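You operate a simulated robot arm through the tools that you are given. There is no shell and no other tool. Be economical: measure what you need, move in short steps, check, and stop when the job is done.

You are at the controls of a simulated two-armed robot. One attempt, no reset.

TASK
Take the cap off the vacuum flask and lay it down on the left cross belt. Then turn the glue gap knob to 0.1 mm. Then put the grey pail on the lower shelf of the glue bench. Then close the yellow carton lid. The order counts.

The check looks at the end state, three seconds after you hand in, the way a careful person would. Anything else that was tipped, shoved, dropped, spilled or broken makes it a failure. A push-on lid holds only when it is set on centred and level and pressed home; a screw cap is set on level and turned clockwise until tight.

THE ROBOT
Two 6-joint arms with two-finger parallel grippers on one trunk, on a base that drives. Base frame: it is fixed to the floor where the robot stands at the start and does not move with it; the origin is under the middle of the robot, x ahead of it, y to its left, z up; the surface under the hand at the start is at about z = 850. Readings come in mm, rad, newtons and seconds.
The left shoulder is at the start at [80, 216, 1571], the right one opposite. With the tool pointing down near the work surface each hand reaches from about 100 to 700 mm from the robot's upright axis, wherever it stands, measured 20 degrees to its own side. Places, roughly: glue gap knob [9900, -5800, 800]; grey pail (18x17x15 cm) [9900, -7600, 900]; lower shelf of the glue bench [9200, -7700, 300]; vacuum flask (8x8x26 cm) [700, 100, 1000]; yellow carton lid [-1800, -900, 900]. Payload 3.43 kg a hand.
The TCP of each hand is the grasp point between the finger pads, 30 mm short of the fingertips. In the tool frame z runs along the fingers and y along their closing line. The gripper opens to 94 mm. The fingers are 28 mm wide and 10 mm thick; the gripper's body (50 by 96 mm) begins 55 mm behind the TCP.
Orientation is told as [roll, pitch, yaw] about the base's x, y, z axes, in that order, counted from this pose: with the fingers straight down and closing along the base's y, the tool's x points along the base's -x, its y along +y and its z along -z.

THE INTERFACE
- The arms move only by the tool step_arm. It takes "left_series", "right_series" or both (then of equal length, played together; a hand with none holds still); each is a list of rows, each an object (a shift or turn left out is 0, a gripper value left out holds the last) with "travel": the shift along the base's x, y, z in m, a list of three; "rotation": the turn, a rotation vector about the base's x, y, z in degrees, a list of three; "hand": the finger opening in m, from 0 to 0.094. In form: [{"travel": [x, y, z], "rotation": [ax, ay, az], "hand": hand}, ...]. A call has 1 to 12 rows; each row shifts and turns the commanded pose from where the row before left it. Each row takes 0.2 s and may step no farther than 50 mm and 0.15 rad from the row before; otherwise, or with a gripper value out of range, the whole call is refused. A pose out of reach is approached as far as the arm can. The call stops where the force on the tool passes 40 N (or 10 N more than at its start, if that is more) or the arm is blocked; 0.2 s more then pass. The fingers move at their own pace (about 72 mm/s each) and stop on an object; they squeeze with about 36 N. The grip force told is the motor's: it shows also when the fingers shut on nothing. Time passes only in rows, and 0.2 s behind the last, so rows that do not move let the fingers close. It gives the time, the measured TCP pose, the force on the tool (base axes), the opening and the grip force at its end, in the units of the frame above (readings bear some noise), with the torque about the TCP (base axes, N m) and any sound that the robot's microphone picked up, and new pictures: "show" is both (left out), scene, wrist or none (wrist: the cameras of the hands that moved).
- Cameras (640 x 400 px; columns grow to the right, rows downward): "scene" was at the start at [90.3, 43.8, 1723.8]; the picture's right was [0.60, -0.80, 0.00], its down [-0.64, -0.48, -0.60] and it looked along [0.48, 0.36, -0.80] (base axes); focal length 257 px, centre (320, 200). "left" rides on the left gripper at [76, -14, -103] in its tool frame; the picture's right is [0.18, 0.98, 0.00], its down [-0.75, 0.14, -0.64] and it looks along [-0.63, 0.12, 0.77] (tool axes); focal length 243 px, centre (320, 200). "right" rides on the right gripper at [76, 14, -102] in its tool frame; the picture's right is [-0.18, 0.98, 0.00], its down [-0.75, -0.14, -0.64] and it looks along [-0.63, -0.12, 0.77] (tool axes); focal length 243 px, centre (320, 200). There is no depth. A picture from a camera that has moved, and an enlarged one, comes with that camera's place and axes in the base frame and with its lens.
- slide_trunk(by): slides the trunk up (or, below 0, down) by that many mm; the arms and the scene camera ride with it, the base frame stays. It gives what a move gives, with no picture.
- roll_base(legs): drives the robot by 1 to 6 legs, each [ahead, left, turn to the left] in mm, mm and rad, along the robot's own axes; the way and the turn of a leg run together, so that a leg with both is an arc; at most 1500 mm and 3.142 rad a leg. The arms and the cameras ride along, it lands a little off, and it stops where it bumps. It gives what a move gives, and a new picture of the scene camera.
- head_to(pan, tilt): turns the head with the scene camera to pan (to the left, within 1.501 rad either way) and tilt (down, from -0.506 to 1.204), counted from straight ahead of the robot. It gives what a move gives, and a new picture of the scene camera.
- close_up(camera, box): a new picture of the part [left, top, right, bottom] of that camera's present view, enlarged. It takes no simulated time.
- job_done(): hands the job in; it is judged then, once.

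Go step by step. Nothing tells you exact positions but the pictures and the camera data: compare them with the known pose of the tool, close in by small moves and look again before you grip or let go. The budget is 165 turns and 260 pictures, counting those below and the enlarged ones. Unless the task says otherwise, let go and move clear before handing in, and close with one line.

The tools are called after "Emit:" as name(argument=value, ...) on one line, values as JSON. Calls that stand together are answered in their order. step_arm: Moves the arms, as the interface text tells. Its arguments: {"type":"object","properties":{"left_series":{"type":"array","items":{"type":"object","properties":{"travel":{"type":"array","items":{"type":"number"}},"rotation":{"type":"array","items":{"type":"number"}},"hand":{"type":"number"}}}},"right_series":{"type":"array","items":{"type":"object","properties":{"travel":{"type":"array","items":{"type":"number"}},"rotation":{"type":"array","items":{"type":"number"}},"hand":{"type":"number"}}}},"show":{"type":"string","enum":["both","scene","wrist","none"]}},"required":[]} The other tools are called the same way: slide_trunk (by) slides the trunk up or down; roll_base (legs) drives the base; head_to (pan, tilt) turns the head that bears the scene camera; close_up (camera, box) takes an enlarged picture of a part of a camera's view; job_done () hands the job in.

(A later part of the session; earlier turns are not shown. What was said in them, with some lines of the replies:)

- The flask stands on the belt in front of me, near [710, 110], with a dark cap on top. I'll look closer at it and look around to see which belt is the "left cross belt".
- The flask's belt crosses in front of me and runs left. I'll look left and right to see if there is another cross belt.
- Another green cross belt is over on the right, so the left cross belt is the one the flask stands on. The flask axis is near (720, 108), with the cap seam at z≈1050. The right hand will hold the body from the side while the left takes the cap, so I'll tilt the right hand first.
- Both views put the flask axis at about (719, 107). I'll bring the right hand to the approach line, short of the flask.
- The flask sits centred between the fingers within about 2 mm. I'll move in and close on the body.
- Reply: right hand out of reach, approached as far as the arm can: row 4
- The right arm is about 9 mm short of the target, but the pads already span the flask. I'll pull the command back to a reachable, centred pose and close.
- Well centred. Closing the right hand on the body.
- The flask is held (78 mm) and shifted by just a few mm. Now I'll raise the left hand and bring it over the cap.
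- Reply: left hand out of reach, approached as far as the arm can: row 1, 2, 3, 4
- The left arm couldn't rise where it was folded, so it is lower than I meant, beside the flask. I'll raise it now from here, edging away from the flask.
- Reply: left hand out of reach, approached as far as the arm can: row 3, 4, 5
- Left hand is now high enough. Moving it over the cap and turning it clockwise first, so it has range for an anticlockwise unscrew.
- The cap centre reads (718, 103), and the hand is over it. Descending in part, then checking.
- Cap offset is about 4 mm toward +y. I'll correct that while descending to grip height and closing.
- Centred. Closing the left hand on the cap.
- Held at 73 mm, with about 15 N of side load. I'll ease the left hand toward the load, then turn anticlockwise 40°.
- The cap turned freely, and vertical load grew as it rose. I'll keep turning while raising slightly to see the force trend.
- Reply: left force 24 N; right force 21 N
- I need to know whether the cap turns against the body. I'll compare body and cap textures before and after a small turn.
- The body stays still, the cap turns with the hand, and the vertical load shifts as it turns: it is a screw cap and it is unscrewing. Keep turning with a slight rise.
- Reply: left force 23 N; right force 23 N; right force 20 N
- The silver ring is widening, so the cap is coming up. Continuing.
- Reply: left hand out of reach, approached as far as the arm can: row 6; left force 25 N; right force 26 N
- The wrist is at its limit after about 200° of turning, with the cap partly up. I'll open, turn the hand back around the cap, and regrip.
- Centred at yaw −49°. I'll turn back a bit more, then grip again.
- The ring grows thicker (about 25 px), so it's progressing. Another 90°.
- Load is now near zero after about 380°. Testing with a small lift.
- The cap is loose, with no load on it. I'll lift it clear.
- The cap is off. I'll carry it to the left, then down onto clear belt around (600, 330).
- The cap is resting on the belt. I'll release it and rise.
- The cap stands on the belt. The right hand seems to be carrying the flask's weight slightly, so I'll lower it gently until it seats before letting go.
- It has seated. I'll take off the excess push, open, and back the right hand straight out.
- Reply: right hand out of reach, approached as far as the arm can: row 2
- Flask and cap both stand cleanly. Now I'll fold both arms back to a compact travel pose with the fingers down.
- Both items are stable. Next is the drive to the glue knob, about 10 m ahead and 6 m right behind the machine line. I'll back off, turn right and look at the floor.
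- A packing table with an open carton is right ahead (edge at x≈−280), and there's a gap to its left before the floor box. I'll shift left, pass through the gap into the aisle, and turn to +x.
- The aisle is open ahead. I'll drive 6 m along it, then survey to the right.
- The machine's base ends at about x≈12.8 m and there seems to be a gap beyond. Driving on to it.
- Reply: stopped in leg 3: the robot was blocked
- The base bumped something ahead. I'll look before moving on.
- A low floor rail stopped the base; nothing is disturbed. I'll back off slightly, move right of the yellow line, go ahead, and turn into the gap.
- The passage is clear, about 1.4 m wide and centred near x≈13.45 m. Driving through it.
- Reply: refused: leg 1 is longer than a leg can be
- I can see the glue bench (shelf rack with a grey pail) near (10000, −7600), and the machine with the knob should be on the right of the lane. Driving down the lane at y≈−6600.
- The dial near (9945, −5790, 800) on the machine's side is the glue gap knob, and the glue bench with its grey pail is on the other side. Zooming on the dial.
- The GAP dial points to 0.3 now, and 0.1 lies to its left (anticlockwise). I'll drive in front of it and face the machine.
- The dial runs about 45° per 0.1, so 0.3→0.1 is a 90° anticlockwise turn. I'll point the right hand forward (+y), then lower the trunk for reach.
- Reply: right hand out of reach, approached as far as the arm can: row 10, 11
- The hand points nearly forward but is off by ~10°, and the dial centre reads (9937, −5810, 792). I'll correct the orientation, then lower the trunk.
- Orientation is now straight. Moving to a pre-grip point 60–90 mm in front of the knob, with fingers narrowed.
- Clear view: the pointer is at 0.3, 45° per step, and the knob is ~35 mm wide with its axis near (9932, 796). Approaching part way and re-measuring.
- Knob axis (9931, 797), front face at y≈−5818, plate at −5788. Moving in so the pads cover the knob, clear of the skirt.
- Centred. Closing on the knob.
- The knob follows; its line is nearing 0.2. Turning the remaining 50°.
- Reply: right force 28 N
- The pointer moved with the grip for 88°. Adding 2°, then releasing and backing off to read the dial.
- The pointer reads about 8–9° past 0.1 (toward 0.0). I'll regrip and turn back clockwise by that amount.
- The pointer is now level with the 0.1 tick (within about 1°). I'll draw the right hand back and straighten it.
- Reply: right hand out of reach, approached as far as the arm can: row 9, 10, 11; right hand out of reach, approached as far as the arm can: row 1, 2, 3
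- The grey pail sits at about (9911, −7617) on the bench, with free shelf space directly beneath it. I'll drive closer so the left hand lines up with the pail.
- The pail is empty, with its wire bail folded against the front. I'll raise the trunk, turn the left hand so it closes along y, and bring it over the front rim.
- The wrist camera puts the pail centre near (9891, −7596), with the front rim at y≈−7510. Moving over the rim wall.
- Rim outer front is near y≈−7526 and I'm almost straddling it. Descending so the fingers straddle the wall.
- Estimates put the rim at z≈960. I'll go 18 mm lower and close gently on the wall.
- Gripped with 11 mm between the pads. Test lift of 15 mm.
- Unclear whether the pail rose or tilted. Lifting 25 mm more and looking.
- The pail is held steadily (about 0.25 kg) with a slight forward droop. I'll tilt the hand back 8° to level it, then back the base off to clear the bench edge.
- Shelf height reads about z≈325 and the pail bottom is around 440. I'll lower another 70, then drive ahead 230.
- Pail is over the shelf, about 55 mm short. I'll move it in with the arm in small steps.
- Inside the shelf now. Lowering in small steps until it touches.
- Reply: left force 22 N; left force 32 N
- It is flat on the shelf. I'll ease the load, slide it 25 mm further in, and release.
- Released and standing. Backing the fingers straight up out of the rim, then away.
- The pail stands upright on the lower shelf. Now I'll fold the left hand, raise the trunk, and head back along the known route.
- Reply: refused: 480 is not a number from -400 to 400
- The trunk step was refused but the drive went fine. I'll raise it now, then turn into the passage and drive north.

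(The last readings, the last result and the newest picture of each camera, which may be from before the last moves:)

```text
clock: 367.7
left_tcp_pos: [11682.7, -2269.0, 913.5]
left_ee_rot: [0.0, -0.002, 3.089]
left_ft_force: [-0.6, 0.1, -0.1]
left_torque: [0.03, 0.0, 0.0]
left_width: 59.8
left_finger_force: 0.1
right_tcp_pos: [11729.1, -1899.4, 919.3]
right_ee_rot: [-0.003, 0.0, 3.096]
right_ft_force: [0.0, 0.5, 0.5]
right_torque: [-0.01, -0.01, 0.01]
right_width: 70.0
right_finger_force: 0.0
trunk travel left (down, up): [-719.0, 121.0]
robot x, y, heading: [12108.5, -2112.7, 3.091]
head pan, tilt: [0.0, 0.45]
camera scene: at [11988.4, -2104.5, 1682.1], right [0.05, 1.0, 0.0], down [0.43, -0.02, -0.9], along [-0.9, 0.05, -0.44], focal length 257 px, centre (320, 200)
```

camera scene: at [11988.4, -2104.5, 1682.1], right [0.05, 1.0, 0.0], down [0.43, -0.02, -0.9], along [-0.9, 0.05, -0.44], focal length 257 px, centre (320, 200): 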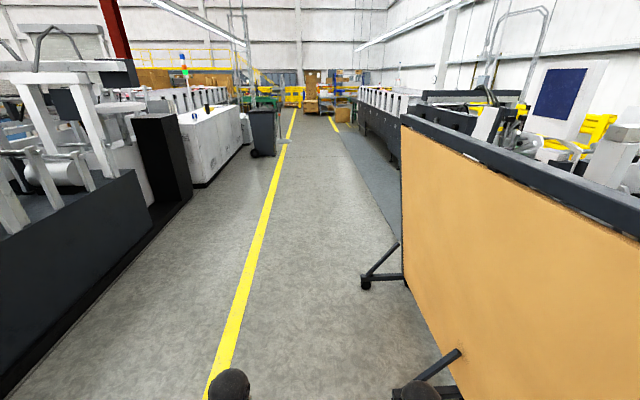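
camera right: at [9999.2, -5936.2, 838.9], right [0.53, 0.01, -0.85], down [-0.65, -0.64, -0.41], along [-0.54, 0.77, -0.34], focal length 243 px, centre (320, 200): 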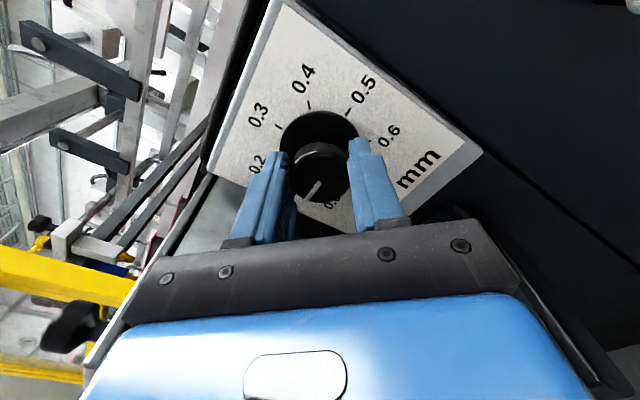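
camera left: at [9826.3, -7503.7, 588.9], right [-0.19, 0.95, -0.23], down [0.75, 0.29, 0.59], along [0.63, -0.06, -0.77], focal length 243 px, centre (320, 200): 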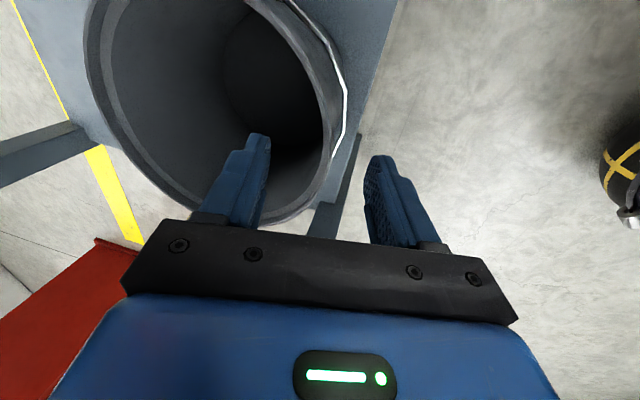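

Emit:
roll_base(legs=[[0, 120, 0.05], [1450, 0, 0], [1450, 0, 0], [1450, 0, 0], [1450, 0, 0]])

```text
clock: 396.1
left_tcp_pos: [5903.2, -2530.1, 913.8]
left_ee_rot: [0.0, 0.001, -3.138]
left_ft_force: [0.4, 0.5, -0.9]
left_torque: [-0.04, 0.01, -0.02]
left_width: 60.0
left_finger_force: 0.1
right_tcp_pos: [5928.3, -2158.7, 919.6]
right_ee_rot: [-0.002, 0.001, -3.132]
right_ft_force: [0.4, -0.6, 0.7]
right_torque: [0.01, 0.0, 0.02]
right_width: 70.0
right_finger_force: 0.1
trunk travel left (down, up): [-719.0, 121.0]
robot x, y, heading: [6320.6, -2348.4, -3.138]
head pan, tilt: [0.0, 0.45]
camera scene: at [6198.9, -2348.7, 1682.2], right [0.0, 1.0, 0.0], down [0.43, 0.0, -0.9], along [-0.9, 0.0, -0.43], focal length 257 px, centre (320, 200)
```

scene: 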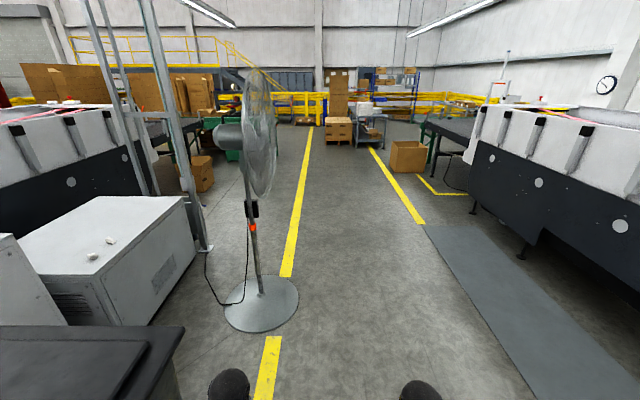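

The fan's base is slightly in my lane; I'll shift right before continuing west.

Emit:
roll_base(legs=[[0, -370, 0], [1450, 0, 0], [1450, 0, 0], [1450, 0, 0]])

```text
clock: 418.8
left_tcp_pos: [1566.2, -2223.6, 913.2]
left_ee_rot: [0.0, 0.001, -3.107]
left_ft_force: [1.0, 0.0, -0.4]
left_torque: [-0.02, 0.0, 0.0]
left_width: 60.3
left_finger_force: 0.1
right_tcp_pos: [1579.2, -1852.0, 920.0]
right_ee_rot: [-0.001, 0.0, -3.097]
right_ft_force: [0.9, 0.2, 0.1]
right_torque: [-0.03, 0.04, -0.02]
right_width: 70.1
right_finger_force: 0.0
trunk travel left (down, up): [-719.0, 121.0]
robot x, y, heading: [1972.6, -2031.2, -3.102]
head pan, tilt: [0.0, 0.45]
camera scene: at [1855.8, -2033.2, 1682.2], right [-0.04, 1.0, 0.0], down [0.43, 0.02, -0.9], along [-0.9, -0.03, -0.43], focal length 257 px, centre (320, 200)
```

scene: 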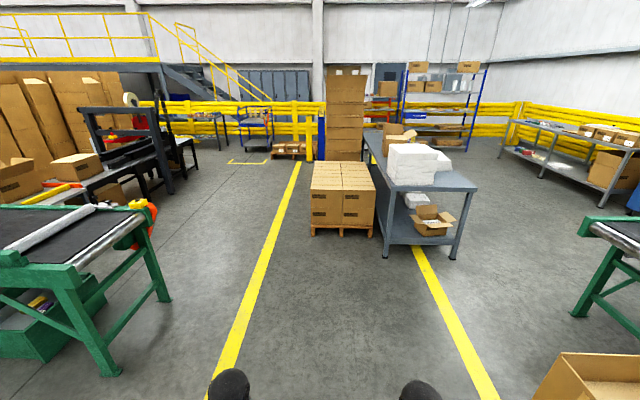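

Emit:
roll_base(legs=[[0, 0, -0.04], [1440, 0, 0], [220, -100, 0], [0, 0, 1.571]])

Emit:
head_to(pan=-1.3, tilt=0.6)

```text
clock: 431.5
left_tcp_pos: [481.6, -2352.3, 913.0]
left_ee_rot: [-0.001, 0.0, -1.591]
left_ft_force: [-0.1, -0.1, 0.7]
left_torque: [0.0, 0.01, -0.02]
left_width: 60.1
left_finger_force: 0.2
right_tcp_pos: [111.0, -2318.7, 918.3]
right_ee_rot: [-0.002, -0.001, -1.583]
right_ft_force: [-0.1, -0.6, -1.0]
right_torque: [-0.03, -0.01, -0.01]
right_width: 69.9
right_finger_force: 0.1
trunk travel left (down, up): [-719.0, 121.0]
robot x, y, heading: [309.0, -1932.1, -1.59]
head pan, tilt: [0.0, 0.45]
camera scene: at [307.8, -2054.3, 1682.1], right [-1.0, 0.02, 0.0], down [0.01, 0.44, -0.9], along [-0.02, -0.9, -0.44], focal length 257 px, centre (320, 200)
```

scene: 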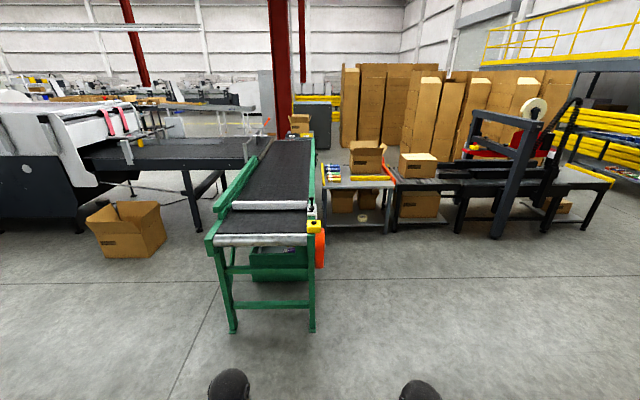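

```text
clock: 432.9
left_tcp_pos: [482.2, -2352.5, 913.3]
left_ee_rot: [0.0, 0.0, -1.59]
left_ft_force: [-0.8, 0.1, 0.5]
left_torque: [0.02, 0.0, 0.02]
left_width: 60.2
left_finger_force: 0.1
right_tcp_pos: [110.9, -2318.2, 918.8]
right_ee_rot: [-0.002, 0.0, -1.583]
right_ft_force: [-0.5, 0.5, 0.6]
right_torque: [-0.03, 0.01, -0.01]
right_width: 69.8
right_finger_force: 0.1
trunk travel left (down, up): [-719.0, 121.0]
robot x, y, heading: [307.3, -1932.6, -1.589]
head pan, tilt: [-1.3, 0.6]
camera scene: at [224.2, -1984.4, 1668.6], right [-0.25, 0.97, 0.0], down [0.55, 0.14, -0.83], along [-0.8, -0.21, -0.56], focal length 257 px, centre (320, 200)
```

scene: 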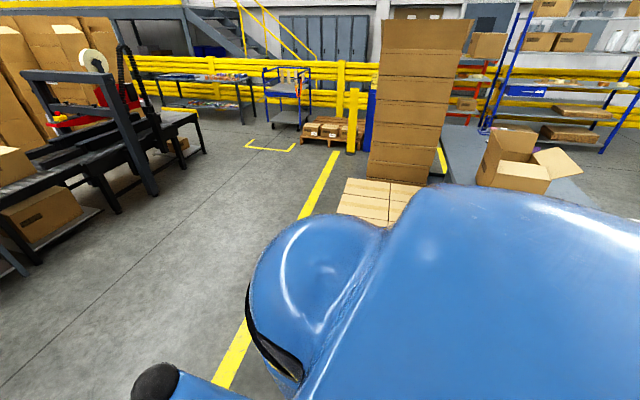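

Backing out through the same gap, then sliding west along the table's near side.

Emit:
roll_base(legs=[[-530, -40, 0.019], [-700, -100, 0], [-680, -170, 0], [0, -700, 0]])

Emit:
head_to(pan=-0.7, tilt=0.6)

```text
clock: 446.5
left_tcp_pos: [-534.8, -435.6, 912.6]
left_ee_rot: [-0.001, 0.0, -1.564]
left_ft_force: [0.4, 0.3, -0.4]
left_torque: [-0.01, 0.04, 0.03]
left_width: 60.0
left_finger_force: 0.1
right_tcp_pos: [-906.0, -412.3, 919.4]
right_ee_rot: [-0.001, 0.0, -1.557]
right_ft_force: [0.1, 0.5, -0.4]
right_torque: [-0.03, 0.02, 0.02]
right_width: 70.3
right_finger_force: 0.1
trunk travel left (down, up): [-719.0, 121.0]
robot x, y, heading: [-717.9, -19.0, -1.564]
head pan, tilt: [-1.3, 0.6]
camera scene: at [-800.9, -74.5, 1668.7], right [-0.27, 0.96, 0.0], down [0.54, 0.15, -0.83], along [-0.79, -0.23, -0.56], focal length 257 px, centre (320, 200)
```

scene: 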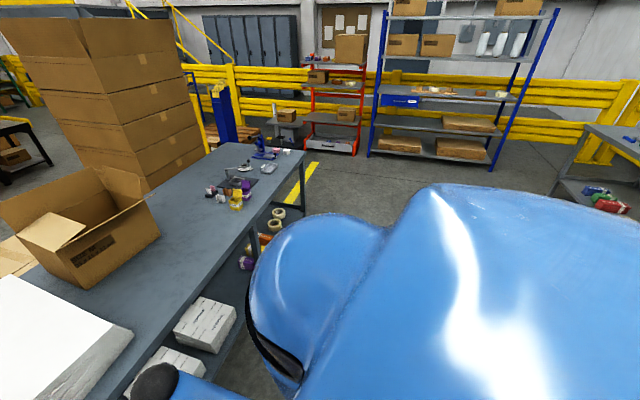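

```text
clock: 447.5
left_tcp_pos: [-534.5, -435.7, 912.9]
left_ee_rot: [0.001, 0.0, -1.562]
left_ft_force: [1.2, -0.2, 0.7]
left_torque: [-0.01, -0.02, -0.03]
left_width: 60.1
left_finger_force: 0.2
right_tcp_pos: [-906.4, -412.9, 919.4]
right_ee_rot: [-0.001, 0.001, -1.557]
right_ft_force: [0.8, 0.1, -0.2]
right_torque: [-0.01, 0.02, 0.01]
right_width: 70.0
right_finger_force: 0.1
trunk travel left (down, up): [-719.0, 121.0]
robot x, y, heading: [-719.5, -17.5, -1.565]
head pan, tilt: [-0.7, 0.6]
camera scene: at [-773.8, -118.3, 1668.6], right [-0.77, 0.64, 0.0], down [0.36, 0.43, -0.82], along [-0.53, -0.63, -0.57], focal length 257 px, centre (320, 200)
```

scene: 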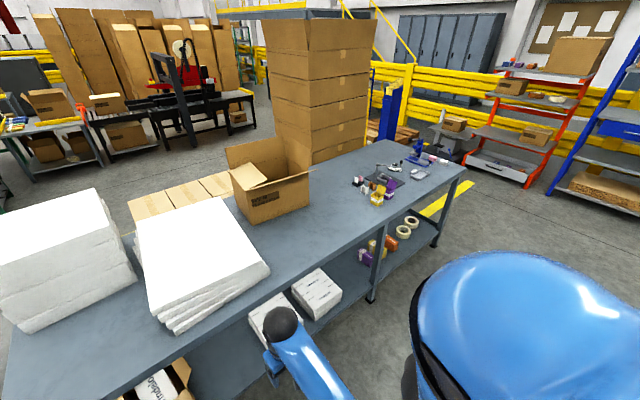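

Emit:
roll_base(legs=[[0, -850, 0]])

Emit:
head_to(pan=-0.2, tilt=0.7)

Emit:
close_up(camera="scene", box=[220, 120, 420, 300])

```text
clock: 452.1
left_tcp_pos: [-1409.8, -438.5, 913.7]
left_ee_rot: [-0.002, -0.001, -1.575]
left_ft_force: [0.9, -0.2, 0.4]
left_torque: [-0.01, -0.03, -0.01]
left_width: 60.0
left_finger_force: 0.0
right_tcp_pos: [-1781.4, -410.2, 920.4]
right_ee_rot: [-0.001, 0.001, -1.571]
right_ft_force: [0.6, -0.3, -0.2]
right_torque: [-0.01, -0.01, 0.02]
right_width: 69.9
right_finger_force: 0.0
trunk travel left (down, up): [-719.0, 121.0]
robot x, y, heading: [-1587.7, -20.9, -1.575]
head pan, tilt: [-0.7, 0.6]
camera scene: at [-1643.5, -118.0, 1668.6], right [-0.76, 0.65, 0.0], down [0.37, 0.43, -0.83], along [-0.54, -0.63, -0.56], focal length 257 px, centre (320, 200)
```

scene: 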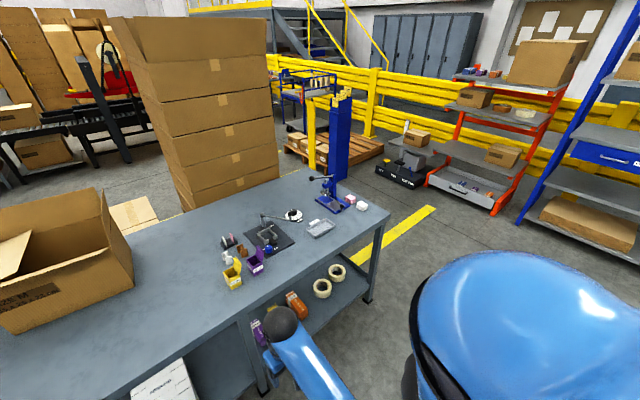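

```text
clock: 453.0
left_tcp_pos: [-1411.3, -439.3, 913.1]
left_ee_rot: [0.0, 0.0, -1.575]
left_ft_force: [-0.8, 0.2, -0.7]
left_torque: [0.02, 0.0, 0.04]
left_width: 59.9
left_finger_force: 0.1
right_tcp_pos: [-1780.7, -410.5, 919.9]
right_ee_rot: [-0.002, 0.001, -1.57]
right_ft_force: [-0.6, -0.2, -0.2]
right_torque: [0.0, -0.01, -0.01]
right_width: 69.9
right_finger_force: 0.0
trunk travel left (down, up): [-719.0, 121.0]
robot x, y, heading: [-1590.0, -19.2, -1.58]
head pan, tilt: [-0.201, 0.7]
camera scene: at [-1605.2, -133.9, 1660.0], right [-0.98, 0.21, 0.0], down [0.13, 0.63, -0.76], along [-0.16, -0.75, -0.64], focal length 257 px, centre (320, 200)
```

scene: 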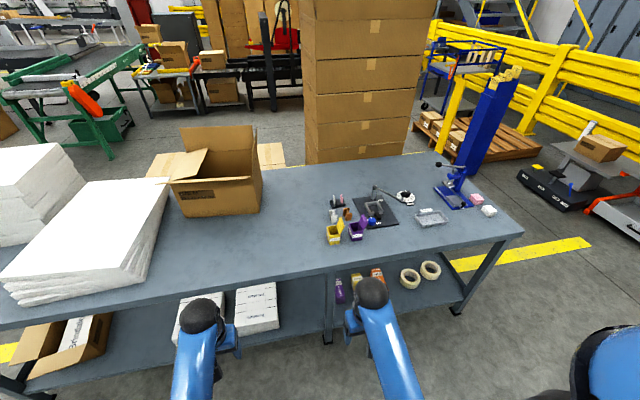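

```text
2.22 times, centred on (320, 210) of scene
camera zoom: at [-1605.2, -133.9, 1660.0], right [-0.98, 0.21, 0.0], down [0.13, 0.63, -0.76], along [-0.16, -0.75, -0.64], focal length 572 px, centre (320, 178)
```

zoom: 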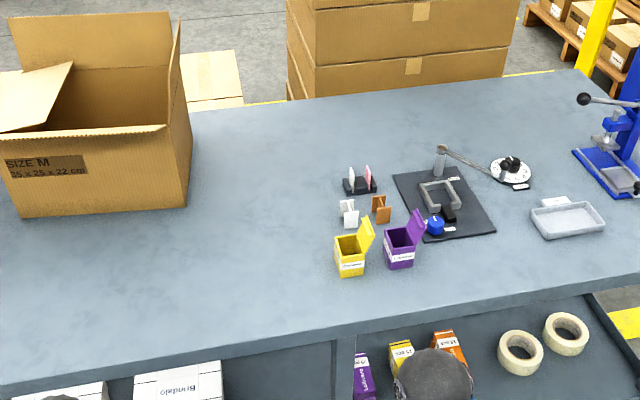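

The small yellow carton with a raised hinged lid stands beside a purple one on the table. I'll bring the right hand over for a close view.

Emit:
step_arm(right_series=[{"travel": [0, -0.04, 0.02], "hand": 0.02}, {"travel": [0, -0.04, 0.03]}, {"travel": [0, -0.045, 0.03]}, {"travel": [0, -0.045, 0.02]}, {"travel": [0, -0.045, 0]}, {}], show="both")

Emit:
close_up(camera="scene", box=[310, 190, 400, 250])

```text
refused: row 3 steps farther than a row can; nothing moved
```

```text
6.67 times, centred on (355, 220) of scene
camera zoom: at [-1605.2, -133.9, 1660.0], right [-0.98, 0.21, 0.0], down [0.13, 0.63, -0.76], along [-0.16, -0.75, -0.64], focal length 1716 px, centre (87, 67)
```

zoom: 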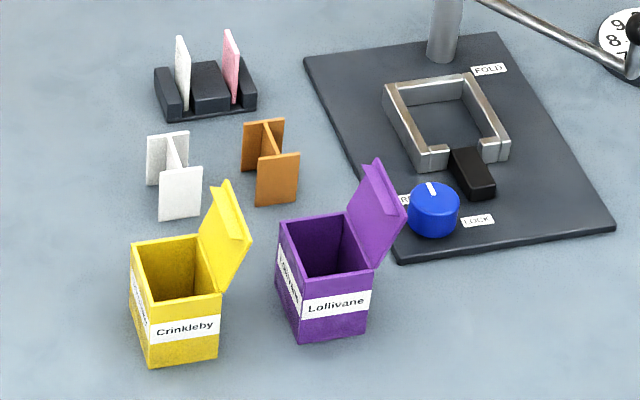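

Emit:
step_arm(right_series=[{"travel": [0, -0.035, 0.025], "hand": 0.0}, {"travel": [0, -0.035, 0.025]}, {"travel": [0, -0.035, 0.025]}, {"travel": [0, -0.045, 0.015]}, {"travel": [0, -0.04, 0]}, {}], show="wrist")

```text
clock: 454.4
left_tcp_pos: [-1409.8, -438.3, 913.8]
left_ee_rot: [-0.001, 0.001, -1.577]
left_ft_force: [0.0, 0.1, -0.1]
left_torque: [0.0, 0.0, 0.02]
left_width: 60.0
left_finger_force: 0.1
right_tcp_pos: [-1777.4, -608.5, 957.9]
right_ee_rot: [-0.002, -0.001, -1.57]
right_ft_force: [0.6, 0.1, -0.6]
right_torque: [-0.02, -0.02, 0.01]
right_width: 0.2
right_finger_force: 33.0
right hand out of reach, approached as far as the arm can: row 1, 2, 3
trunk travel left (down, up): [-719.0, 121.0]
robot x, y, heading: [-1589.1, -16.7, -1.579]
head pan, tilt: [-0.201, 0.7]
camera right: at [-1762.0, -531.8, 1060.9], right [0.98, -0.18, 0.0], down [-0.14, -0.75, 0.64], along [-0.12, -0.63, -0.77], focal length 243 px, centre (320, 200)
```

right: 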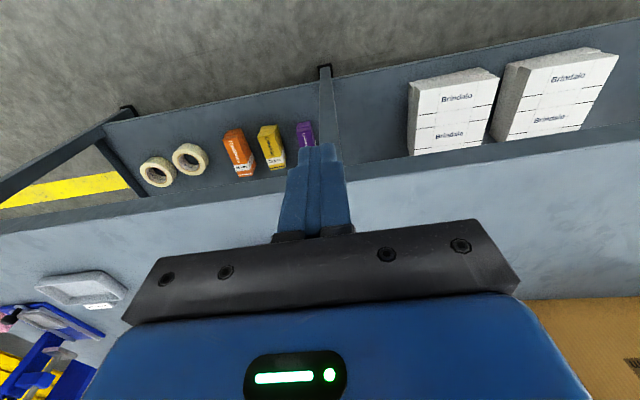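

The wrist camera can't see ahead in this pose. I'll turn the right hand +90° so its camera views sideways, and move over toward the carton.

Emit:
step_arm(right_series=[{"rotation": [0, 0, 8.2]}, {"rotation": [0, 0, 8.2]}, {"rotation": [0, 0, 8.2]}, {"rotation": [0, 0, 8.2]}, {"rotation": [0, 0, 8.2]}, {"rotation": [0, 0, 8.2]}, {"rotation": [0, 0, 8.2]}, {"rotation": [0, 0, 8.2]}, {"rotation": [0, 0, 8.2]}, {"rotation": [0, 0, 8.2]}, {"rotation": [0, 0, 8.0]}], show="none")

Emit:
step_arm(right_series=[{"travel": [-0.01, -0.03, 0.03]}, {"travel": [-0.01, -0.03, 0.03]}, {"travel": [-0.01, -0.03, 0.02]}, {}], show="both")

```text
clock: 456.8
left_tcp_pos: [-1410.1, -439.1, 912.5]
left_ee_rot: [0.0, 0.001, -1.577]
left_ft_force: [-0.1, 0.3, -0.1]
left_torque: [0.0, 0.01, 0.01]
left_width: 59.9
left_finger_force: 0.1
right_tcp_pos: [-1779.9, -611.8, 956.4]
right_ee_rot: [-0.001, 0.001, 0.002]
right_ft_force: [-0.1, 0.4, 0.9]
right_torque: [0.02, 0.0, 0.02]
right_width: 0.1
right_finger_force: 32.7
trunk travel left (down, up): [-719.0, 121.0]
robot x, y, heading: [-1586.3, -20.6, -1.577]
head pan, tilt: [-0.201, 0.7]
```

```text
clock: 457.8
left_tcp_pos: [-1411.2, -438.6, 913.4]
left_ee_rot: [-0.001, 0.001, -1.576]
left_ft_force: [0.6, 0.6, 0.5]
left_torque: [0.02, -0.02, 0.02]
left_width: 59.9
left_finger_force: 0.1
right_tcp_pos: [-1810.0, -705.0, 1041.4]
right_ee_rot: [-0.003, 0.001, 0.002]
right_ft_force: [0.1, -0.7, -0.4]
right_torque: [0.02, -0.01, 0.02]
right_width: 0.1
right_finger_force: 33.1
trunk travel left (down, up): [-719.0, 121.0]
robot x, y, heading: [-1592.3, -19.5, -1.576]
head pan, tilt: [-0.201, 0.7]
camera scene: at [-1605.0, -133.8, 1660.0], right [-0.98, 0.21, 0.0], down [0.13, 0.63, -0.76], along [-0.16, -0.75, -0.64], focal length 257 px, centre (320, 200)
camera right: at [-1885.3, -690.6, 1143.8], right [0.18, 0.98, 0.0], down [0.75, -0.14, 0.64], along [0.63, -0.12, -0.77], focal length 243 px, centre (320, 200)
```

scene: 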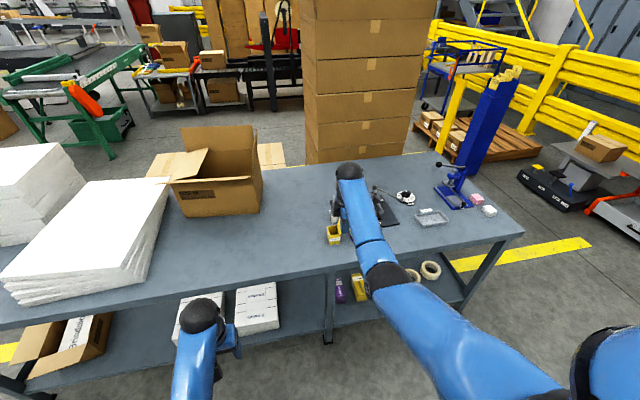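
right: 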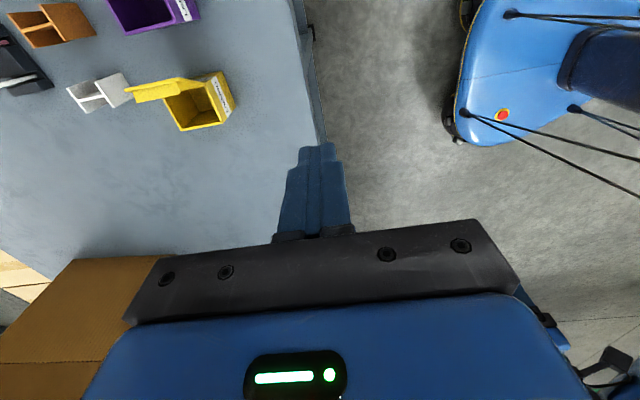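

Emit:
close_up(camera="right", box=[60, 20, 300, 170])

```text
2.67 times, centred on (180, 95) of right
camera zoom: at [-1885.3, -690.6, 1143.8], right [0.18, 0.98, 0.0], down [0.75, -0.14, 0.64], along [0.63, -0.12, -0.77], focal length 647 px, centre (693, 480)
```

zoom: 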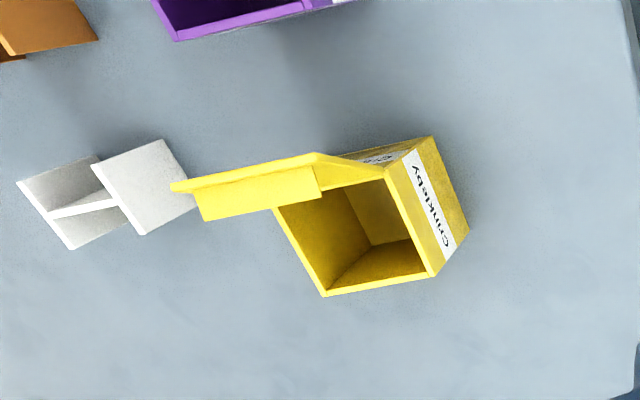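

From this view: carton rim x −1836…−1793, y −878…−826, z≈864; the lid leans out 24° with its top edge near (−1853, 906). I'll come down with closed fingers on the lid's outer side.

Emit:
step_arm(right_series=[{"travel": [-0.016, -0.037, -0.01]}, {"travel": [-0.016, -0.037, -0.01]}, {"travel": [-0.016, -0.037, -0.01]}, {"travel": [-0.015, -0.036, -0.01]}, {}], show="wrist")

Emit:
close_up(camera="scene", box=[310, 190, 400, 250])

```text
clock: 459.0
left_tcp_pos: [-1409.6, -439.4, 913.0]
left_ee_rot: [0.0, 0.002, -1.579]
left_ft_force: [-0.1, -0.1, -0.8]
left_torque: [-0.01, -0.01, 0.02]
left_width: 60.1
left_finger_force: 0.1
right_tcp_pos: [-1854.0, -761.6, 1017.3]
right_ee_rot: [-0.001, -0.001, 0.001]
right_ft_force: [0.1, -0.2, -0.1]
right_torque: [0.05, 0.0, 0.0]
right_width: 0.0
right_finger_force: 33.0
right hand out of reach, approached as far as the arm can: row 2, 3, 4
trunk travel left (down, up): [-719.0, 121.0]
robot x, y, heading: [-1587.2, -20.1, -1.572]
head pan, tilt: [-0.201, 0.7]
camera right: at [-1930.1, -747.2, 1121.5], right [0.18, 0.98, 0.0], down [0.75, -0.14, 0.64], along [0.63, -0.12, -0.77], focal length 243 px, centre (320, 200)
```

right: 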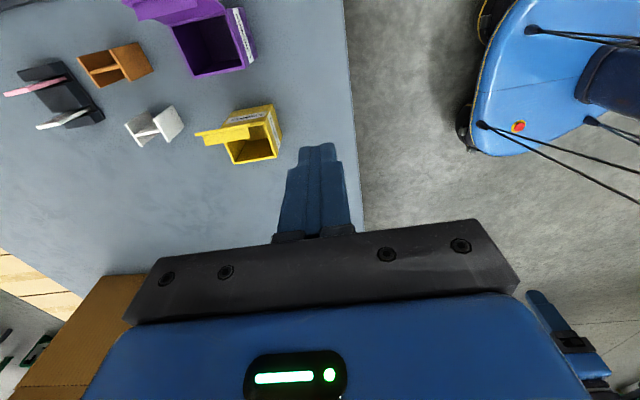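

```text
6.67 times, centred on (355, 220) of scene
camera zoom: at [-1604.7, -134.8, 1659.9], right [-0.98, 0.21, 0.0], down [0.13, 0.63, -0.76], along [-0.16, -0.75, -0.64], focal length 1716 px, centre (87, 67)
```

zoom: 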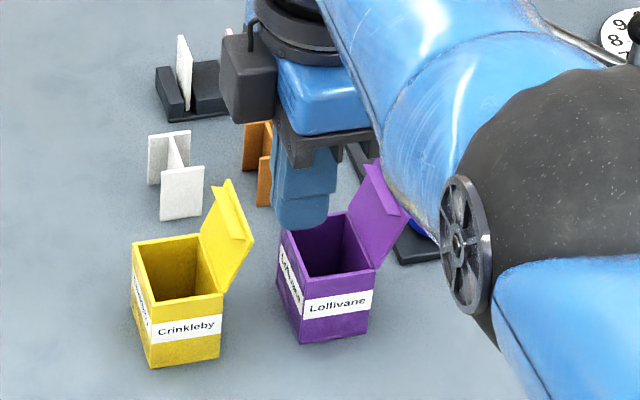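

Out of reach by ~90 mm. Driving the base 130 mm closer (the hand is well above the carton).

Emit:
roll_base(legs=[[130, 0, 0]])

Emit:
close_up(camera="right", box=[160, 40, 400, 190])

```text
clock: 460.3
left_tcp_pos: [-1411.9, -565.7, 914.7]
left_ee_rot: [0.0, -0.001, -1.575]
left_ft_force: [0.5, 0.2, 0.1]
left_torque: [-0.02, -0.01, 0.0]
left_width: 60.1
left_finger_force: 0.0
right_tcp_pos: [-1856.5, -888.2, 1020.5]
right_ee_rot: [-0.005, 0.0, 0.001]
right_ft_force: [0.8, 0.1, 0.7]
right_torque: [-0.02, 0.0, 0.01]
right_width: 0.2
right_finger_force: 33.4
trunk travel left (down, up): [-719.0, 121.0]
robot x, y, heading: [-1591.2, -152.3, -1.576]
head pan, tilt: [-0.201, 0.7]
camera scene: at [-1605.6, -259.1, 1660.4], right [-0.98, 0.21, 0.0], down [0.13, 0.63, -0.77], along [-0.16, -0.75, -0.64], focal length 257 px, centre (320, 200)
```

scene: 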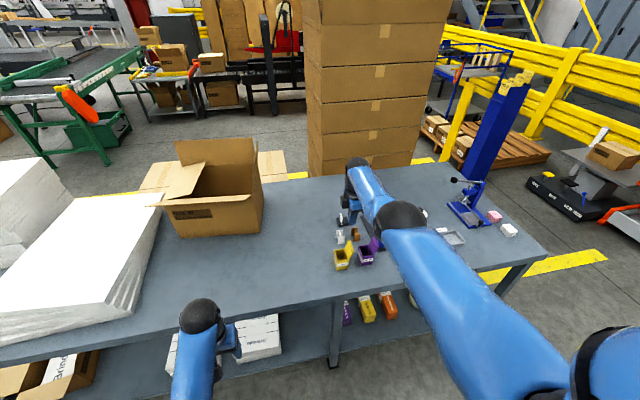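

```text
2.67 times, centred on (280, 115) of right
camera zoom: at [-1931.2, -873.0, 1123.9], right [0.18, 0.98, 0.0], down [0.75, -0.14, 0.64], along [0.63, -0.12, -0.77], focal length 647 px, centre (427, 427)
```

zoom: 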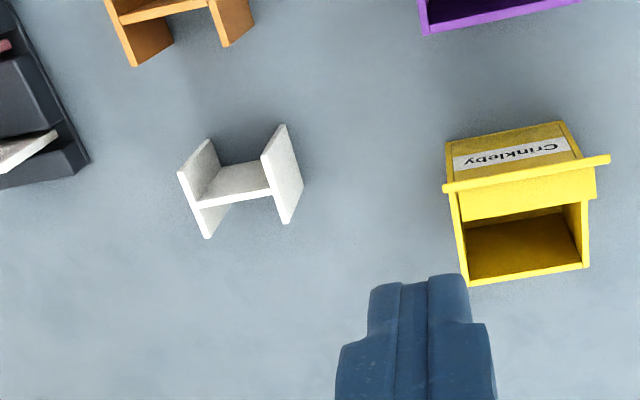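

Lid top edge confirmed at x≈−1854, y −882…−828. Positioning at x −1875 and descending to fingertip height ~886.

Emit:
step_arm(right_series=[{"travel": [-0.009, 0.016, 0]}, {"travel": [-0.0095, 0.017, 0]}, {"travel": [0, 0, -0.035]}, {"travel": [0, 0, -0.035]}, {"travel": [0, 0, -0.02]}, {}], show="none")

Emit:
close_up(camera="right", box=[200, 40, 440, 190])

Emit:
close_up(camera="scene", box=[315, 210, 405, 280])

```text
clock: 461.7
left_tcp_pos: [-1411.3, -567.9, 913.1]
left_ee_rot: [-0.001, 0.001, -1.575]
left_ft_force: [0.7, -0.2, 0.1]
left_torque: [-0.01, 0.02, 0.01]
left_width: 59.8
left_finger_force: 0.0
right_tcp_pos: [-1874.7, -858.5, 928.8]
right_ee_rot: [-0.002, 0.0, 0.0]
right_ft_force: [0.2, 0.8, 1.0]
right_torque: [0.0, 0.0, 0.01]
right_width: 0.0
right_finger_force: 33.1
trunk travel left (down, up): [-719.0, 121.0]
robot x, y, heading: [-1588.0, -149.2, -1.578]
head pan, tilt: [-0.201, 0.7]
```

```text
2.67 times, centred on (320, 115) of right
camera zoom: at [-1949.6, -843.3, 1031.3], right [0.18, 0.98, 0.0], down [0.75, -0.14, 0.64], along [0.63, -0.12, -0.77], focal length 647 px, centre (320, 427)
```

zoom: 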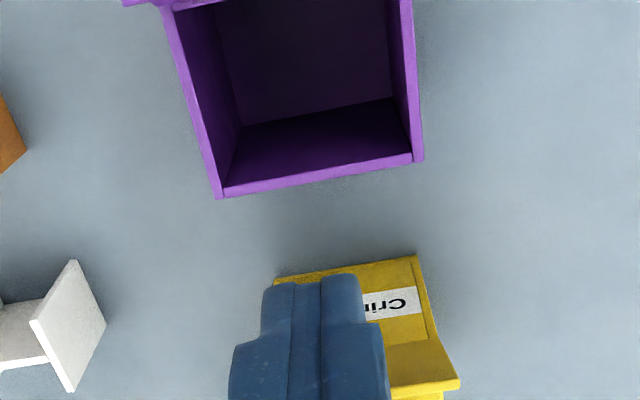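

```text
5.71 times, centred on (360, 245) of scene
camera zoom: at [-1605.5, -263.4, 1659.9], right [-0.98, 0.21, 0.0], down [0.13, 0.63, -0.76], along [-0.16, -0.75, -0.64], focal length 1471 px, centre (91, -57)
```

zoom: 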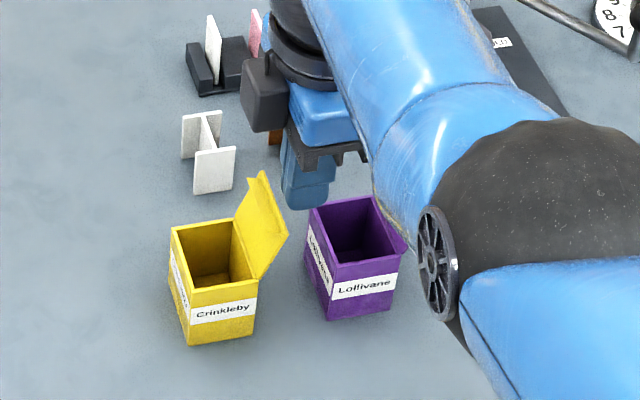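

Fingers are behind the lid, clear of the purple carton. Lowering 12 mm and pushing the lid over toward +x.

Emit:
step_arm(right_series=[{"travel": [0, 0.002, -0.012]}, {"travel": [0.01, 0, 0]}, {"travel": [0.01, 0, 0]}, {"travel": [0.01, 0, 0]}, {"travel": [0.01, 0, 0]}, {}], show="none")

Emit:
close_up(camera="scene", box=[315, 210, 405, 280])

Emit:
close_up(camera="right", box=[200, 40, 440, 190])

```text
clock: 463.1
left_tcp_pos: [-1411.2, -568.2, 913.6]
left_ee_rot: [0.001, 0.002, -1.576]
left_ft_force: [-0.5, -0.1, -0.1]
left_torque: [-0.01, 0.01, 0.03]
left_width: 60.3
left_finger_force: 0.1
right_tcp_pos: [-1835.2, -855.2, 918.4]
right_ee_rot: [0.0, 0.0, 0.001]
right_ft_force: [0.4, 0.6, -0.5]
right_torque: [0.0, -0.01, 0.01]
right_width: 0.4
right_finger_force: 33.1
trunk travel left (down, up): [-719.0, 121.0]
robot x, y, heading: [-1589.7, -151.4, -1.574]
head pan, tilt: [-0.201, 0.7]
```

```text
5.71 times, centred on (360, 245) of scene
camera zoom: at [-1605.8, -263.4, 1659.9], right [-0.98, 0.21, 0.0], down [0.13, 0.63, -0.76], along [-0.16, -0.75, -0.64], focal length 1471 px, centre (91, -57)
```

zoom: 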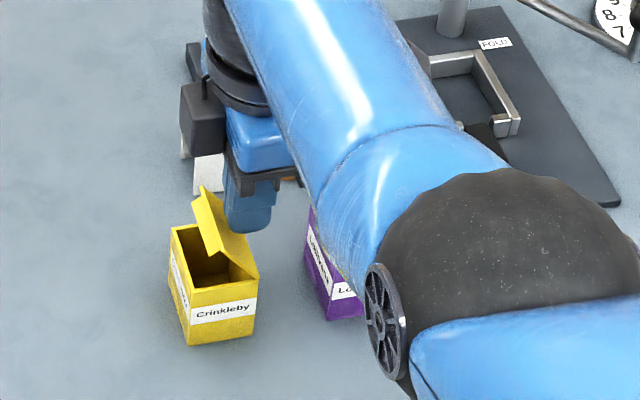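

```text
2.67 times, centred on (320, 115) of right
camera zoom: at [-1910.2, -840.3, 1021.2], right [0.18, 0.98, 0.0], down [0.75, -0.14, 0.64], along [0.63, -0.12, -0.77], focal length 647 px, centre (320, 427)
```

zoom: 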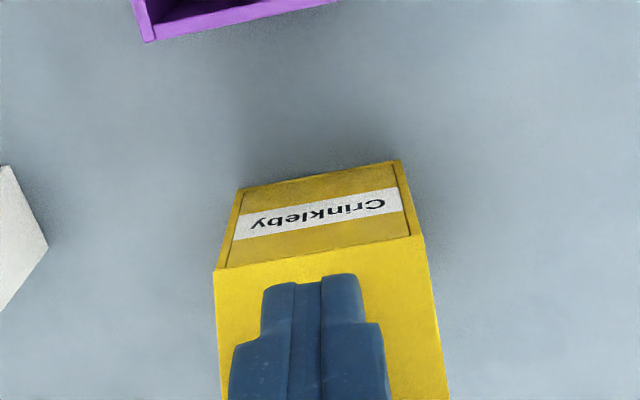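

The lid is past vertical and the box hasn't moved. Continuing over and down.

Emit:
step_arm(right_series=[{"travel": [0.008, 0, 0]}, {"travel": [0.008, 0, -0.003]}, {"travel": [0.008, 0, -0.003]}, {"travel": [0.006, 0, -0.003]}, {}], show="none")

Emit:
close_up(camera="scene", box=[315, 210, 405, 280])

Emit:
close_up(camera="right", box=[200, 40, 440, 190])

```text
clock: 464.3
left_tcp_pos: [-1413.1, -568.7, 912.9]
left_ee_rot: [0.002, 0.002, -1.577]
left_ft_force: [-0.1, -0.4, -0.5]
left_torque: [-0.01, 0.04, 0.03]
left_width: 60.2
left_finger_force: 0.2
right_tcp_pos: [-1805.4, -853.9, 907.2]
right_ee_rot: [-0.003, 0.0, 0.001]
right_ft_force: [0.5, 0.1, 0.2]
right_torque: [-0.05, -0.02, -0.02]
right_width: 0.0
right_finger_force: 32.6
trunk travel left (down, up): [-719.0, 121.0]
robot x, y, heading: [-1587.3, -150.8, -1.576]
head pan, tilt: [-0.201, 0.7]
```

```text
5.71 times, centred on (360, 245) of scene
camera zoom: at [-1605.7, -263.3, 1660.0], right [-0.98, 0.21, 0.0], down [0.13, 0.63, -0.76], along [-0.16, -0.75, -0.64], focal length 1471 px, centre (91, -57)
```

zoom: 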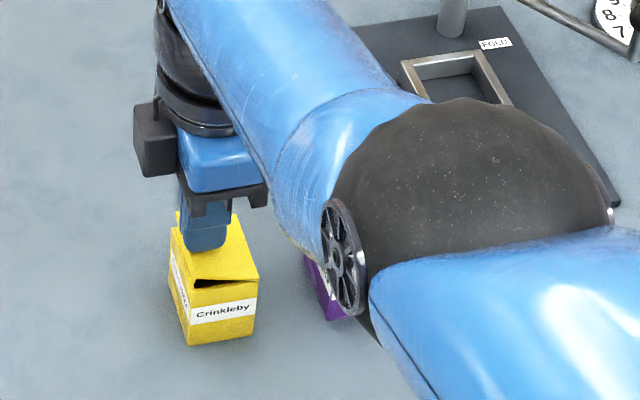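

```text
2.67 times, centred on (320, 115) of right
camera zoom: at [-1880.6, -839.9, 1010.1], right [0.18, 0.98, 0.0], down [0.75, -0.14, 0.64], along [0.63, -0.12, -0.77], focal length 647 px, centre (320, 427)
```

zoom: 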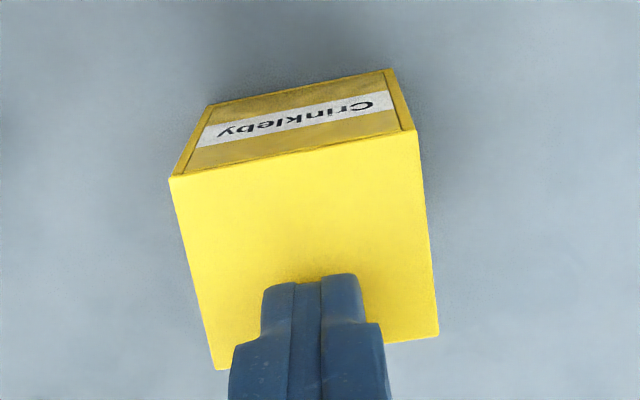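

Almost closed. Pressing straight down in small steps with force watch.

Emit:
step_arm(right_series=[{"travel": [-0.002, 0, -0.003]}, {"travel": [0, 0, -0.003]}, {"travel": [0, 0, -0.003]}, {}], show="none")

Emit:
step_arm(right_series=[{"travel": [0, 0, -0.002]}, {"travel": [0, 0, -0.002]}, {}], show="none")

Emit:
close_up(camera="scene", box=[315, 210, 405, 280])

```text
clock: 465.3
left_tcp_pos: [-1410.0, -567.4, 913.7]
left_ee_rot: [-0.001, 0.003, -1.576]
left_ft_force: [-0.6, 0.4, -0.3]
left_torque: [-0.04, 0.02, 0.02]
left_width: 60.2
left_finger_force: 0.1
right_tcp_pos: [-1807.5, -852.0, 899.6]
right_ee_rot: [-0.002, 0.0, 0.0]
right_ft_force: [-0.2, 0.5, -0.4]
right_torque: [0.03, -0.02, 0.01]
right_width: 0.1
right_finger_force: 33.5
right hand out of reach, approached as far as the arm can: row 2
trunk travel left (down, up): [-719.0, 121.0]
robot x, y, heading: [-1586.8, -150.0, -1.579]
head pan, tilt: [-0.201, 0.7]
```

```text
clock: 466.1
left_tcp_pos: [-1411.2, -567.3, 913.2]
left_ee_rot: [0.0, 0.002, -1.576]
left_ft_force: [-0.6, 0.7, 0.8]
left_torque: [-0.01, 0.0, -0.03]
left_width: 60.1
left_finger_force: 0.1
right_tcp_pos: [-1806.8, -850.9, 898.0]
right_ee_rot: [-0.001, -0.001, 0.0]
right_ft_force: [-0.6, 0.1, 0.0]
right_torque: [0.0, 0.03, 0.02]
right_width: 0.0
right_finger_force: 33.1
trunk travel left (down, up): [-719.0, 121.0]
robot x, y, heading: [-1586.2, -150.8, -1.581]
head pan, tilt: [-0.201, 0.7]
```

```text
5.71 times, centred on (360, 245) of scene
camera zoom: at [-1605.6, -263.4, 1659.9], right [-0.98, 0.21, 0.0], down [0.13, 0.63, -0.76], along [-0.16, -0.75, -0.64], focal length 1471 px, centre (91, -57)
```

zoom: 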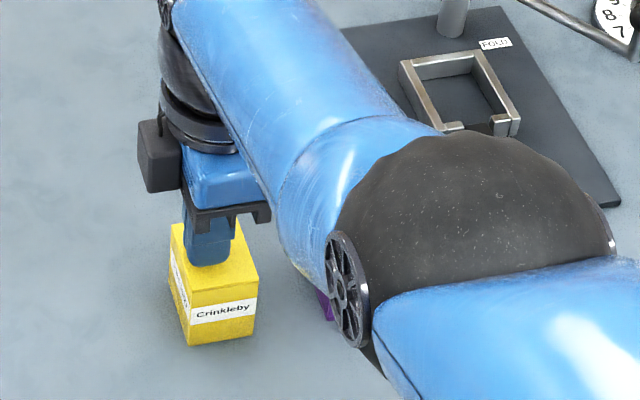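

It looks closed. A bit more press to confirm it's home.

Emit:
step_arm(right_series=[{"travel": [0, 0.001, -0.002]}, {"travel": [0, 0.001, -0.002]}, {}], show="none")

Emit:
step_arm(right_series=[{"travel": [0, 0.001, -0.002]}, {"travel": [0, 0.001, -0.002]}, {}], show="none")

```text
clock: 466.9
left_tcp_pos: [-1412.4, -566.9, 913.0]
left_ee_rot: [0.001, 0.001, -1.575]
left_ft_force: [0.8, 0.2, -1.1]
left_torque: [0.01, 0.0, 0.02]
left_width: 59.8
left_finger_force: 0.1
right_tcp_pos: [-1807.1, -848.1, 893.2]
right_ee_rot: [-0.001, 0.0, 0.001]
right_ft_force: [0.2, 0.0, 1.0]
right_torque: [-0.05, 0.1, 0.0]
right_width: 0.0
right_finger_force: 32.9
trunk travel left (down, up): [-719.0, 121.0]
robot x, y, heading: [-1589.2, -151.8, -1.582]
head pan, tilt: [-0.201, 0.7]
```

```text
clock: 467.7
left_tcp_pos: [-1410.7, -567.9, 913.9]
left_ee_rot: [-0.002, 0.0, -1.576]
left_ft_force: [-0.2, 0.2, 0.7]
left_torque: [0.01, -0.02, 0.01]
left_width: 60.1
left_finger_force: 0.0
right_tcp_pos: [-1806.4, -846.3, 892.3]
right_ee_rot: [-0.003, 0.0, 0.0]
right_ft_force: [0.9, -2.0, 6.4]
right_torque: [-0.07, 0.09, 0.06]
right_width: 0.0
right_finger_force: 33.0
right hand out of reach, approached as far as the arm can: row 1
trunk travel left (down, up): [-719.0, 121.0]
robot x, y, heading: [-1591.6, -149.6, -1.575]
head pan, tilt: [-0.201, 0.7]
```

Emit:
step_arm(right_series=[{"travel": [0, 0.0005, -0.002]}, {}], show="none")

Emit:
step_arm(right_series=[{"travel": [0, 0, 0.02]}, {"travel": [0, 0, 0.03]}, {"travel": [0, 0, 0.03]}, {"travel": [0, 0.04, 0.01]}, {"travel": [0, 0.045, 0]}, {"travel": [0, 0.045, 0]}, {}], show="none")

Emit:
close_up(camera="scene", box=[315, 210, 405, 280])

Emit:
close_up(camera="right", box=[60, 20, 300, 170])

```text
clock: 468.3
left_tcp_pos: [-1411.5, -567.8, 913.8]
left_ee_rot: [0.0, -0.001, -1.577]
left_ft_force: [0.1, -0.4, -0.4]
left_torque: [0.0, 0.02, -0.02]
left_width: 59.9
left_finger_force: 0.0
right_tcp_pos: [-1806.0, -846.3, 890.5]
right_ee_rot: [-0.006, 0.001, 0.0]
right_ft_force: [-0.6, -4.4, 14.8]
right_torque: [-0.16, 0.22, 0.08]
right_width: 0.0
right_finger_force: 32.7
trunk travel left (down, up): [-719.0, 121.0]
robot x, y, heading: [-1593.8, -147.8, -1.576]
head pan, tilt: [-0.201, 0.7]
```

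```text
clock: 469.9
left_tcp_pos: [-1411.2, -569.0, 912.9]
left_ee_rot: [0.0, 0.003, -1.576]
left_ft_force: [1.1, 0.3, -0.3]
left_torque: [0.02, 0.0, 0.0]
left_width: 60.2
left_finger_force: 0.0
right_tcp_pos: [-1806.8, -722.3, 973.3]
right_ee_rot: [-0.002, 0.0, 0.002]
right_ft_force: [-0.3, 0.4, 0.1]
right_torque: [-0.01, 0.02, 0.03]
right_width: 0.0
right_finger_force: 33.2
right hand out of reach, approached as far as the arm can: row 6
trunk travel left (down, up): [-719.0, 121.0]
robot x, y, heading: [-1586.1, -149.9, -1.573]
head pan, tilt: [-0.201, 0.7]
```

```text
5.71 times, centred on (360, 245) of scene
camera zoom: at [-1605.7, -264.3, 1659.9], right [-0.98, 0.21, 0.0], down [0.13, 0.63, -0.76], along [-0.16, -0.75, -0.64], focal length 1471 px, centre (91, -57)
```

zoom: 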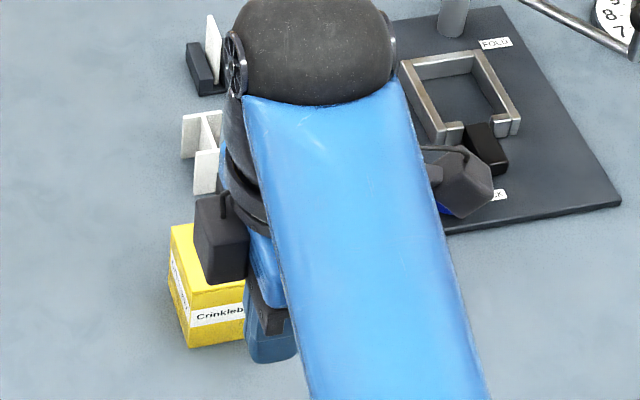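

```text
2.67 times, centred on (180, 95) of right
camera zoom: at [-1881.1, -707.4, 1076.4], right [0.18, 0.98, 0.0], down [0.75, -0.14, 0.64], along [0.63, -0.12, -0.77], focal length 647 px, centre (693, 480)
```

zoom: 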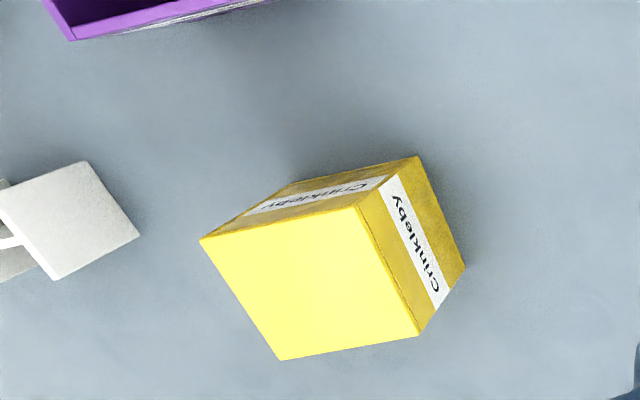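

The lid is closed flush. I'll back the robot off and take one last look at the table.

Emit:
roll_base(legs=[[-150, 0, 0]])

Emit:
close_up(camera="scene", box=[280, 180, 440, 280])

```text
clock: 471.3
left_tcp_pos: [-1410.5, -421.8, 911.5]
left_ee_rot: [0.001, 0.004, -1.578]
left_ft_force: [-0.8, -0.2, 0.6]
left_torque: [0.03, -0.05, 0.01]
left_width: 60.0
left_finger_force: 0.1
right_tcp_pos: [-1806.0, -576.8, 971.5]
right_ee_rot: [-0.001, 0.0, -0.001]
right_ft_force: [-0.7, -0.4, -0.2]
right_torque: [-0.04, 0.02, -0.01]
right_width: 0.0
right_finger_force: 32.7
trunk travel left (down, up): [-719.0, 121.0]
robot x, y, heading: [-1586.9, -2.9, -1.582]
head pan, tilt: [-0.201, 0.7]
camera scene: at [-1604.9, -119.0, 1659.6], right [-0.98, 0.21, 0.0], down [0.13, 0.63, -0.76], along [-0.16, -0.75, -0.65], focal length 257 px, centre (320, 200)
```

scene: 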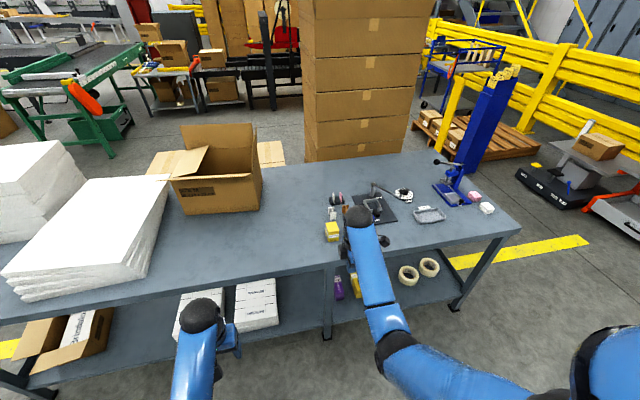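

```text
4.00 times, centred on (360, 230) of scene
camera zoom: at [-1604.9, -119.0, 1659.6], right [-0.98, 0.21, 0.0], down [0.13, 0.63, -0.76], along [-0.16, -0.75, -0.65], focal length 1030 px, centre (160, 80)
```

zoom: 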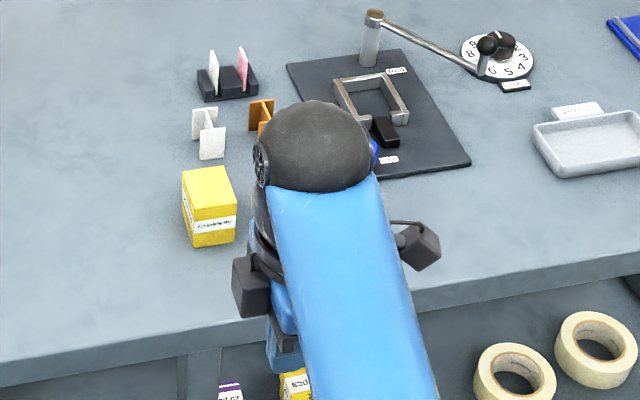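

The yellow lid is closed and stays shut, nothing around it looks disturbed, and both hands are clear. Handing in.

Emit:
job_done()

```text
The job is handed in.
```

All four tasks were done in order: the flask cap is standing on the left cross belt, the glue gap knob is at 0.1 mm (within about 1°), the grey pail is on the lower shelf of the glue bench, and the yellow carton lid is closed. On the way to the glue bench the base bumped a rack in the aisle; it was still standing when I passed it on the way back.
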